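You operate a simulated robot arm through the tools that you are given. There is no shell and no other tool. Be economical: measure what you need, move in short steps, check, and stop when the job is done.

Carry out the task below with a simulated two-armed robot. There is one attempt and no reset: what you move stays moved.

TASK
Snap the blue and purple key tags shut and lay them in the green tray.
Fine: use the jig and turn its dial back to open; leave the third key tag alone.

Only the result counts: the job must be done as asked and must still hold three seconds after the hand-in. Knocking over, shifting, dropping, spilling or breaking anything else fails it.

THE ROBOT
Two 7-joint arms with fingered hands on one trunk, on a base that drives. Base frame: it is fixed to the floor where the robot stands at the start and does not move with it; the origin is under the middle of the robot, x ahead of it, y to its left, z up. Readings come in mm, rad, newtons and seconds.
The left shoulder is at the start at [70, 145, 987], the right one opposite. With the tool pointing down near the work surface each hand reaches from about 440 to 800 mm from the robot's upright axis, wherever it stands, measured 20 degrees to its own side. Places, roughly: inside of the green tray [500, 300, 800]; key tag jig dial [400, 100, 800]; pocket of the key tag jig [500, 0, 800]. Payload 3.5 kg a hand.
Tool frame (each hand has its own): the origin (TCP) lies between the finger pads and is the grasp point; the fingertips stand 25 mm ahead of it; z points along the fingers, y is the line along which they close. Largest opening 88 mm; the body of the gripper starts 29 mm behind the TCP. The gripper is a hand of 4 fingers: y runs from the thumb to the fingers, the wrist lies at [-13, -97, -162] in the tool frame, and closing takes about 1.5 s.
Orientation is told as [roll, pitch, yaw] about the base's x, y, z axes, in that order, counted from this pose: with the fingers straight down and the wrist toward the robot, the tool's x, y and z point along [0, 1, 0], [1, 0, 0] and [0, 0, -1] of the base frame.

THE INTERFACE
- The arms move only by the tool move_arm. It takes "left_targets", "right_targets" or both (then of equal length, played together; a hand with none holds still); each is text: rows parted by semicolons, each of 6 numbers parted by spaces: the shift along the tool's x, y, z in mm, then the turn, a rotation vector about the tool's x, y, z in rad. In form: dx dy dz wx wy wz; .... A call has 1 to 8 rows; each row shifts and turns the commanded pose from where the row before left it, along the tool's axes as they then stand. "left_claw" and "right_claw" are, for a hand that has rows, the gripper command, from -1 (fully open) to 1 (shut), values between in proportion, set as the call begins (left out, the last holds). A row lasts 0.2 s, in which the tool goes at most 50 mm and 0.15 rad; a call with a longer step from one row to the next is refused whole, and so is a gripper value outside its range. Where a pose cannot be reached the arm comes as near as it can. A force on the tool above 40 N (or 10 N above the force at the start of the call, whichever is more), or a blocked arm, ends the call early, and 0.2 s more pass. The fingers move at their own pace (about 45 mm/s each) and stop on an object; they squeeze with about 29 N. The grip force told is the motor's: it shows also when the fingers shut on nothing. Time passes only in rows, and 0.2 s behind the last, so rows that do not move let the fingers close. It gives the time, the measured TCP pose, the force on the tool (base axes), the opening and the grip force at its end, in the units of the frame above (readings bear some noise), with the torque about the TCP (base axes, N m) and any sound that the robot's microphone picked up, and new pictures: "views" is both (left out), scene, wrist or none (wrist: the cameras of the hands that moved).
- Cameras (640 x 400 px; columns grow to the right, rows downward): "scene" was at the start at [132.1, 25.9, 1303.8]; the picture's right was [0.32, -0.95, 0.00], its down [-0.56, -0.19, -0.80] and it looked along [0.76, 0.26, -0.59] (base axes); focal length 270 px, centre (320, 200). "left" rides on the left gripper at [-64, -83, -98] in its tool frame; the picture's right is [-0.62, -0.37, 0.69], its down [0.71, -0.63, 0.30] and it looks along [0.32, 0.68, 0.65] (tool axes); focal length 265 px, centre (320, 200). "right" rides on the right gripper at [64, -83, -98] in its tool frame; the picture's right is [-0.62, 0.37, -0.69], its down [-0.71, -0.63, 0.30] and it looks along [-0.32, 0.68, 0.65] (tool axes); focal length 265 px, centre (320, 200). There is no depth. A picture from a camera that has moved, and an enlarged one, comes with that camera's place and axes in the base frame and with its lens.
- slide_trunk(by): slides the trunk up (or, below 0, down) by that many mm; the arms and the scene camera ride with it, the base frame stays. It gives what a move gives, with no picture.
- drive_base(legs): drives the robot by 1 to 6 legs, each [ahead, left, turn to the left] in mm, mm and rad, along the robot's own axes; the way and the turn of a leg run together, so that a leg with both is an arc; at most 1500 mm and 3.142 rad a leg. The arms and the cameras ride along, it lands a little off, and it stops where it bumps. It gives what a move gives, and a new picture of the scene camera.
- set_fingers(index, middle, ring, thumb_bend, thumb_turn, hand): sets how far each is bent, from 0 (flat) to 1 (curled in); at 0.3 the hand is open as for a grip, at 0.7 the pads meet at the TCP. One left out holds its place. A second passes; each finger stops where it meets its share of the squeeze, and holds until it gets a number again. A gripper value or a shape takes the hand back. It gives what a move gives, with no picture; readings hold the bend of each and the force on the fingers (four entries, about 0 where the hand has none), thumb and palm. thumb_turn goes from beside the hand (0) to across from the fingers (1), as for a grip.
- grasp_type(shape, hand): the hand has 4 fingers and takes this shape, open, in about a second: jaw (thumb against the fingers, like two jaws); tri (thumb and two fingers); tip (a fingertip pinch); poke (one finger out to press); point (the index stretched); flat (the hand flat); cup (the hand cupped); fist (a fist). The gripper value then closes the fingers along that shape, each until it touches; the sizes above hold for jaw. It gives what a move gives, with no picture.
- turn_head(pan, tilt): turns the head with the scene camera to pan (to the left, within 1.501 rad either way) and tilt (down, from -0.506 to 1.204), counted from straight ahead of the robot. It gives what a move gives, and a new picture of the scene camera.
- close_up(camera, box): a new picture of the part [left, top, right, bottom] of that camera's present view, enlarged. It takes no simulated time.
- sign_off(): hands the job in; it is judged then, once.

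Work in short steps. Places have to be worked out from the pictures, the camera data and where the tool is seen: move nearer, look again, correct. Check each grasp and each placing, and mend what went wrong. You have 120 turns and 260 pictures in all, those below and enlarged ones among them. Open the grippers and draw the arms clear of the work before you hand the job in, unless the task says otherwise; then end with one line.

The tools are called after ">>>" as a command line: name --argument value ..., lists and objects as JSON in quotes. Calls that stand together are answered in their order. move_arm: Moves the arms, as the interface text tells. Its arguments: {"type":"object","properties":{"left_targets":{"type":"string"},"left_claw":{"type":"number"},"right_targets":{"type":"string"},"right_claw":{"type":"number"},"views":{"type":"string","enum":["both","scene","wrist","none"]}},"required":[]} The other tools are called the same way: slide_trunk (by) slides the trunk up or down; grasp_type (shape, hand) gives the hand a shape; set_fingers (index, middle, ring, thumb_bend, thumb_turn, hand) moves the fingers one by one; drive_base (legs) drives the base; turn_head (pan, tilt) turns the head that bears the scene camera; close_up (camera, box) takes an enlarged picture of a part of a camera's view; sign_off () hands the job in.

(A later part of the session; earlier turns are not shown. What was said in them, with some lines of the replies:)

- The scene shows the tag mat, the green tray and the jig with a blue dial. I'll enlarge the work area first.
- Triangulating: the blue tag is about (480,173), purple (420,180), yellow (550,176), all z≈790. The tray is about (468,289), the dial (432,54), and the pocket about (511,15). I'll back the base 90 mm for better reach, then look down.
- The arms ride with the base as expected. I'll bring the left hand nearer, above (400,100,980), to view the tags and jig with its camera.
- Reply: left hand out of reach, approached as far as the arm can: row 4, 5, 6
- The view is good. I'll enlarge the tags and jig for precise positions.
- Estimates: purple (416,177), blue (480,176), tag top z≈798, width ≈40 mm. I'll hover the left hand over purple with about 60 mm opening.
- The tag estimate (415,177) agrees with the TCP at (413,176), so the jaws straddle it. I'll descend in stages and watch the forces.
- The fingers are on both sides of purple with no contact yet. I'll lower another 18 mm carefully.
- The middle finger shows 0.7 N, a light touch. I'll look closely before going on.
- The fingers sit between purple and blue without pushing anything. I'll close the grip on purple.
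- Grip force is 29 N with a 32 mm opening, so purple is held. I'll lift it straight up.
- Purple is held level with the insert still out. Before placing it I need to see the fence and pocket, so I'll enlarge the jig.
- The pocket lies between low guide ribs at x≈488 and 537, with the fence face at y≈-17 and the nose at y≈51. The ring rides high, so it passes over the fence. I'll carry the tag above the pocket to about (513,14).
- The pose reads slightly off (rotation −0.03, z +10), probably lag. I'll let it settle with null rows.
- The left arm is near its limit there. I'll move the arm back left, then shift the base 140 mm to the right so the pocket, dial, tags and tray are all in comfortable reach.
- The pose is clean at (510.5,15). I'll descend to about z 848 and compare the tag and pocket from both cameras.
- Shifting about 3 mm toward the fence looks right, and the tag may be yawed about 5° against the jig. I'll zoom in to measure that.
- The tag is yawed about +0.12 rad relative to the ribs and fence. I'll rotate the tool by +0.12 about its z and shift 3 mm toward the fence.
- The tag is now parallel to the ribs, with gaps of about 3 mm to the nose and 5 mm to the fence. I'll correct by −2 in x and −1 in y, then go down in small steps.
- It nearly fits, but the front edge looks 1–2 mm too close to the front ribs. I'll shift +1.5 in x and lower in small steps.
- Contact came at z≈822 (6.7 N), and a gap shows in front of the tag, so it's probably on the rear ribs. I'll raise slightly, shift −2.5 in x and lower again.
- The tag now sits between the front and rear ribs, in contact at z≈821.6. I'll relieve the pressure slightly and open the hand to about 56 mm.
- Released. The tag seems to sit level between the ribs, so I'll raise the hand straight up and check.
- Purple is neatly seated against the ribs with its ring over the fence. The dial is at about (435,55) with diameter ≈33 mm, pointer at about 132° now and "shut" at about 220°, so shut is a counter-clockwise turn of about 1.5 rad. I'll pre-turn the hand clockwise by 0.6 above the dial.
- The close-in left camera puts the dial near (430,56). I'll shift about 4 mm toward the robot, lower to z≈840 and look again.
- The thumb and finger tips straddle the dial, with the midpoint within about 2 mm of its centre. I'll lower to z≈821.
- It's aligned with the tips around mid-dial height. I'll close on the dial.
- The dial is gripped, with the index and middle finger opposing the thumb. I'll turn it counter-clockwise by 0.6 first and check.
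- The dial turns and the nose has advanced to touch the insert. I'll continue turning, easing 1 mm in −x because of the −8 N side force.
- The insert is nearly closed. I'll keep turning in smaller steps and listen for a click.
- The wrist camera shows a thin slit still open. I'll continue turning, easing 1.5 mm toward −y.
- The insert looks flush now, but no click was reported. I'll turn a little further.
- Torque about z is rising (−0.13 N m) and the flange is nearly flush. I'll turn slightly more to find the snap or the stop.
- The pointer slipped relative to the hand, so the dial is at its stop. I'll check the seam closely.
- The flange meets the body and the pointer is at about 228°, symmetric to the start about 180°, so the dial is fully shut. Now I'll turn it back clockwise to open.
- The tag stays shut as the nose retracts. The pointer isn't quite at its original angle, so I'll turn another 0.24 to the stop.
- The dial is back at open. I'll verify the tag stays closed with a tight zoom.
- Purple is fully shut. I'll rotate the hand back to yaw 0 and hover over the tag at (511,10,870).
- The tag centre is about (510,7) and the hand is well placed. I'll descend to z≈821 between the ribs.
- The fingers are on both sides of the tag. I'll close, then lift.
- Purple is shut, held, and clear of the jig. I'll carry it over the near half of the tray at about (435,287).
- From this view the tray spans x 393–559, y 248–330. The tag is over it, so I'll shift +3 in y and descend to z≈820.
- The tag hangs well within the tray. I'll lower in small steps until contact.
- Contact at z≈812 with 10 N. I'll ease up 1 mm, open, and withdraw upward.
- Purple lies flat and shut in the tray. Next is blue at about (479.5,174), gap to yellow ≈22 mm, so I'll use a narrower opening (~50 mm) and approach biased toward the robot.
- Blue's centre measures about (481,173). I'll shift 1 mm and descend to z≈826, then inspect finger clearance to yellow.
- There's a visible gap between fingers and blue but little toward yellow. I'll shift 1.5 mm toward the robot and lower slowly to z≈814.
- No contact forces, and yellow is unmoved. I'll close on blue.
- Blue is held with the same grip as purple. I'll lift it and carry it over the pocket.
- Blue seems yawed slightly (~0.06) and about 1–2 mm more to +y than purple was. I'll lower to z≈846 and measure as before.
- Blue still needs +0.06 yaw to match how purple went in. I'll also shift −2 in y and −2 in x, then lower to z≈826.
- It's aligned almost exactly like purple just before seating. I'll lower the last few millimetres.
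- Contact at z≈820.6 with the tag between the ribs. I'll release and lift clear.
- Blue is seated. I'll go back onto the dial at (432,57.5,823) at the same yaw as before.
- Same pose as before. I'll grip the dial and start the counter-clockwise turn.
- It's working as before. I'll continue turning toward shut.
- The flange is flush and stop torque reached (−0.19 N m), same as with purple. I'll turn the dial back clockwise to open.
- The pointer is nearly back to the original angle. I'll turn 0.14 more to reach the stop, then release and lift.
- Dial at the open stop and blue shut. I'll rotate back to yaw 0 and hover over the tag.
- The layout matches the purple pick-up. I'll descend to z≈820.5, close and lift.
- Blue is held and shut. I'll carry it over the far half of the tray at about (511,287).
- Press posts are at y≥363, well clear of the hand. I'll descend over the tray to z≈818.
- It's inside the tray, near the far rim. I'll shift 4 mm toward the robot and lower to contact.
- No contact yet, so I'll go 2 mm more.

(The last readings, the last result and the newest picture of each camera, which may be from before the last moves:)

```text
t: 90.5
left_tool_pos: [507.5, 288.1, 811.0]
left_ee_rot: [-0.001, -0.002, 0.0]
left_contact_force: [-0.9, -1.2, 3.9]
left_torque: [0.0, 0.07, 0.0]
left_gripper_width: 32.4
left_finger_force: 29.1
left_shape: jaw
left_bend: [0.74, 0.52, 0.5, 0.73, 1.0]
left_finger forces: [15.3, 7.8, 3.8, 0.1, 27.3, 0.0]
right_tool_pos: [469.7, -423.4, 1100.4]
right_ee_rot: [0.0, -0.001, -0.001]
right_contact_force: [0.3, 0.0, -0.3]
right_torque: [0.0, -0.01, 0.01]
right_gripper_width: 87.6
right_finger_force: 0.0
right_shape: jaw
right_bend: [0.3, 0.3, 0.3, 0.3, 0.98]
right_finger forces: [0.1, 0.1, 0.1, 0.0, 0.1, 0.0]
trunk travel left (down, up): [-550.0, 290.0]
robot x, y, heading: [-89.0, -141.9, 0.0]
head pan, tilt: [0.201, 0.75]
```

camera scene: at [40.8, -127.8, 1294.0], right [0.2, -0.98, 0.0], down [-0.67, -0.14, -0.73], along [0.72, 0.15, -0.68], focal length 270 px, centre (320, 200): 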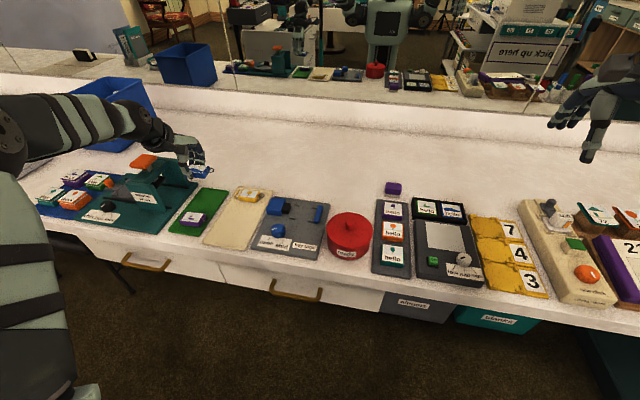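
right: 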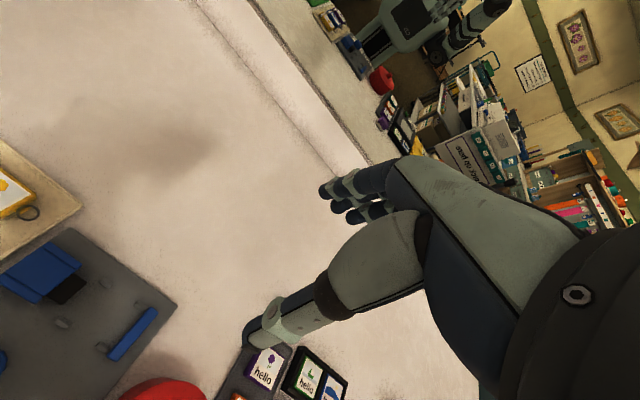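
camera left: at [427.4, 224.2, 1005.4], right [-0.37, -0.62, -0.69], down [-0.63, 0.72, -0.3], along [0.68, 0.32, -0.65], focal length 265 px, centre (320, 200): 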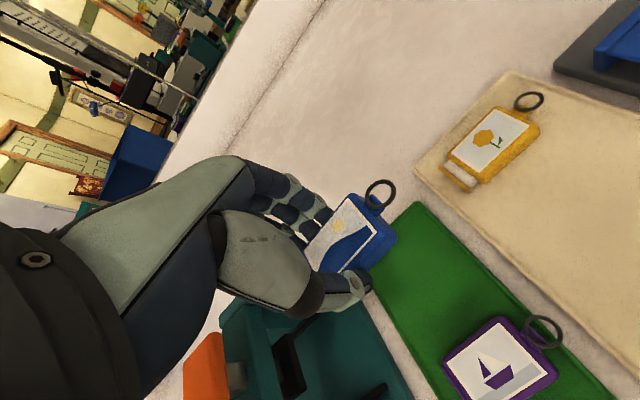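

Contact (3.9 N). I'll open and withdraw straight up.

>>> move_arm --left_targets "0 0 0 0 0 0; 0 0 0 0 0 0; 0 0 0 0 0 0; 0 0 0 0 0 0; 0 0 -12 0 0 0; 0 0 -30 0 0 0; 0 0 -45 0 0 0; 0 0 -45 0 0 0" --left_claw -0.3 --views "none"

>>> move_arm --left_targets "0 -40 -25 0 0 0; 0 -40 -25 0 0 0; 0 -40 -25 0 0 0; 0 -20 -25 0 0 0; 0 0 0 0 0 0" --left_claw -1 --views "both"

>>> close_up --camera "scene" --box '[160, 170, 340, 260]'

>>> close_up --camera "scene" --box '[165, 175, 235, 240]'

```text
t: 92.3
left_tool_pos: [507.0, 288.0, 947.2]
left_ee_rot: [-0.001, 0.0, -0.002]
left_contact_force: [-0.4, -0.1, 0.3]
left_torque: [0.02, 0.01, -0.02]
left_gripper_width: 56.8
left_finger_force: 0.2
left_shape: jaw
left_bend: [0.28, 0.39, 0.36, 0.62, 1.0]
left_finger forces: [0.0, 0.1, 0.0, 0.0, 0.1, 0.0]
right_tool_pos: [470.3, -423.6, 1098.3]
right_ee_rot: [0.0, 0.001, 0.0]
right_contact_force: [-0.3, -0.2, 0.1]
right_torque: [0.0, 0.01, -0.03]
right_gripper_width: 87.4
right_finger_force: 0.0
right_shape: jaw
right_bend: [0.3, 0.3, 0.3, 0.3, 0.98]
right_finger forces: [0.1, 0.0, 0.1, 0.0, 0.0, 0.0]
trunk travel left (down, up): [-550.0, 290.0]
robot x, y, heading: [-88.8, -144.1, 0.002]
head pan, tilt: [0.201, 0.75]
```

```text
t: 93.5
left_tool_pos: [367.5, 289.7, 1042.7]
left_ee_rot: [-0.001, -0.001, 0.001]
left_contact_force: [-0.3, 0.7, 0.2]
left_torque: [0.01, 0.0, -0.03]
left_gripper_width: 87.5
left_finger_force: 0.1
left_shape: jaw
left_bend: [0.3, 0.3, 0.3, 0.3, 0.98]
left_finger forces: [0.0, 0.0, 0.0, 0.0, 0.1, 0.0]
right_tool_pos: [472.3, -422.2, 1097.8]
right_ee_rot: [-0.002, 0.0, 0.0]
right_contact_force: [1.4, 0.6, 0.5]
right_torque: [-0.02, 0.0, 0.03]
right_gripper_width: 87.7
right_finger_force: 0.1
right_shape: jaw
right_bend: [0.3, 0.3, 0.3, 0.3, 0.98]
right_finger forces: [0.1, 0.0, 0.0, 0.0, 0.0, 0.0]
trunk travel left (down, up): [-550.0, 290.0]
robot x, y, heading: [-90.5, -143.2, 0.002]
head pan, tilt: [0.201, 0.75]
camera scene: at [41.1, -125.9, 1293.9], right [0.2, -0.98, 0.0], down [-0.67, -0.14, -0.73], along [0.72, 0.15, -0.68], focal length 270 px, centre (320, 200)
camera left: at [284.5, 226.7, 1140.4], right [-0.37, -0.62, -0.69], down [-0.63, 0.71, -0.3], along [0.68, 0.32, -0.65], focal length 265 px, centre (320, 200)
```

scene: 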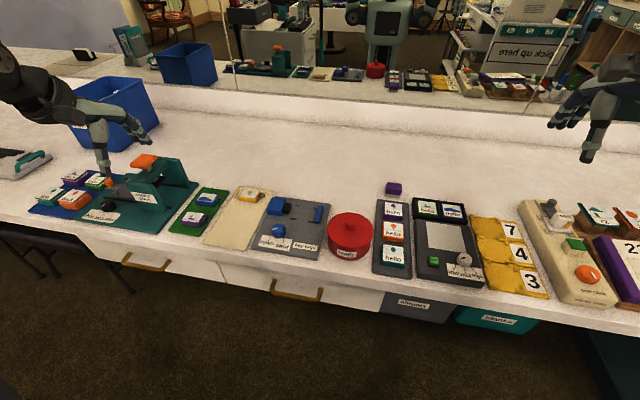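
left: 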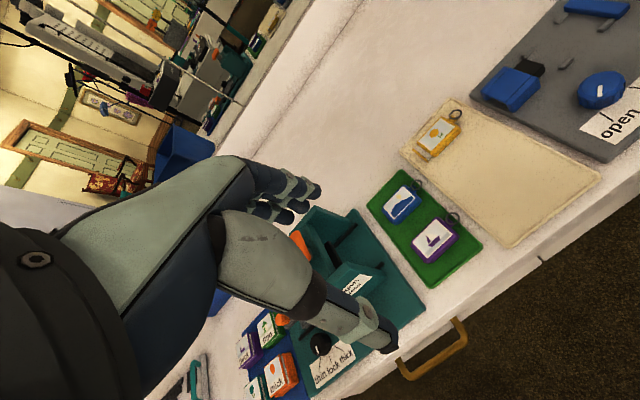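

```text
3.56 times, centred on (250, 215) of scene
camera zoom: at [41.1, -125.9, 1293.9], right [0.2, -0.98, 0.0], down [-0.67, -0.14, -0.73], along [0.72, 0.15, -0.68], focal length 959 px, centre (569, 147)
```

zoom: 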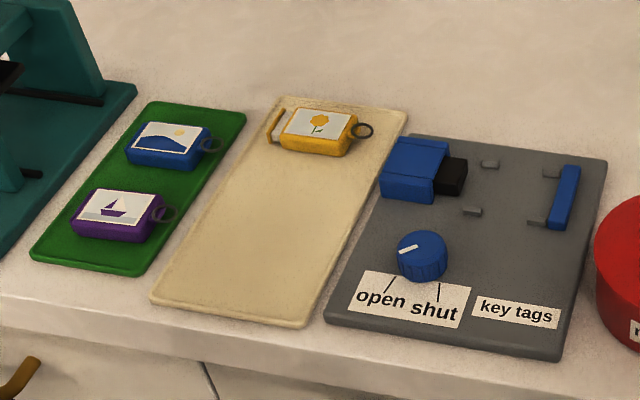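

```text
6.15 times, centred on (200, 208) of scene
camera zoom: at [41.1, -125.9, 1293.9], right [0.2, -0.98, 0.0], down [-0.67, -0.14, -0.73], along [0.72, 0.15, -0.68], focal length 1660 px, centre (1058, 154)
```

zoom: 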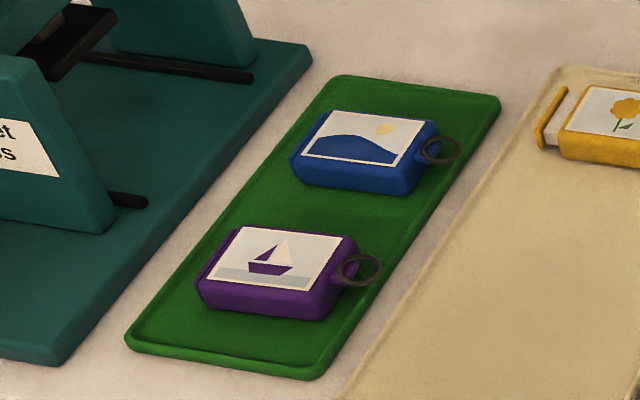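

Both tags lie shut in the tray, the dial is at open, and yellow is in place. One last close look at the seams before hand-in.

>>> close_up --camera "left" --box '[365, 170, 475, 280]'

>>> close_up --camera "scene" --box '[180, 180, 220, 232]'

```text
3.64 times, centred on (420, 225) of left
camera zoom: at [284.5, 226.7, 1140.4], right [-0.37, -0.62, -0.69], down [-0.63, 0.71, -0.3], along [0.68, 0.32, -0.65], focal length 965 px, centre (-44, 109)
```

zoom: 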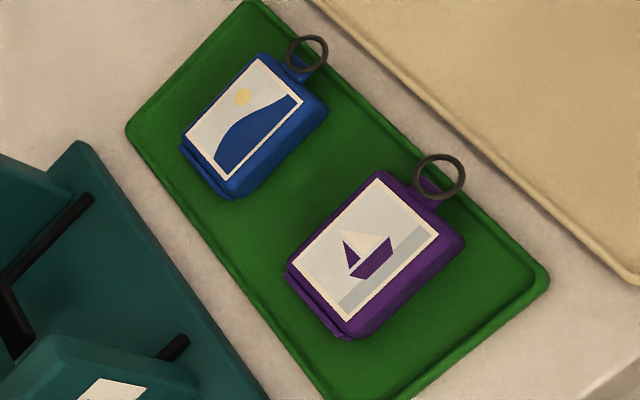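

```text
7.69 times, centred on (200, 206) of scene
camera zoom: at [41.1, -125.9, 1293.9], right [0.2, -0.98, 0.0], down [-0.67, -0.14, -0.73], along [0.72, 0.15, -0.68], focal length 2074 px, centre (1243, 154)
```

zoom: 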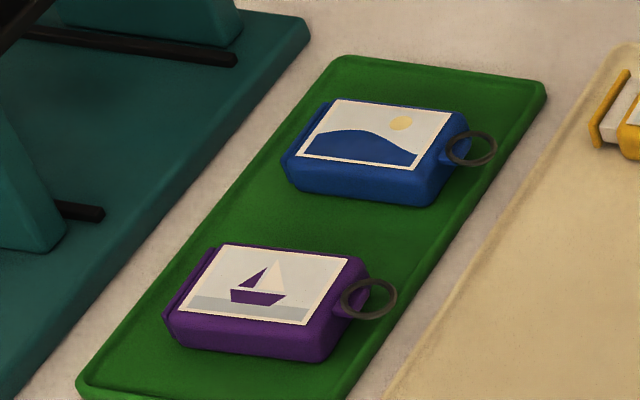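

Both tags are shut and inside the tray, the hands are open and clear, so I'm handing in.

>>> sign_off

```text
The job is handed in.
```

The blue and purple key tags are snapped shut with the jig and lie in the green tray. The jig dial is back at open and the yellow tag is untouched.
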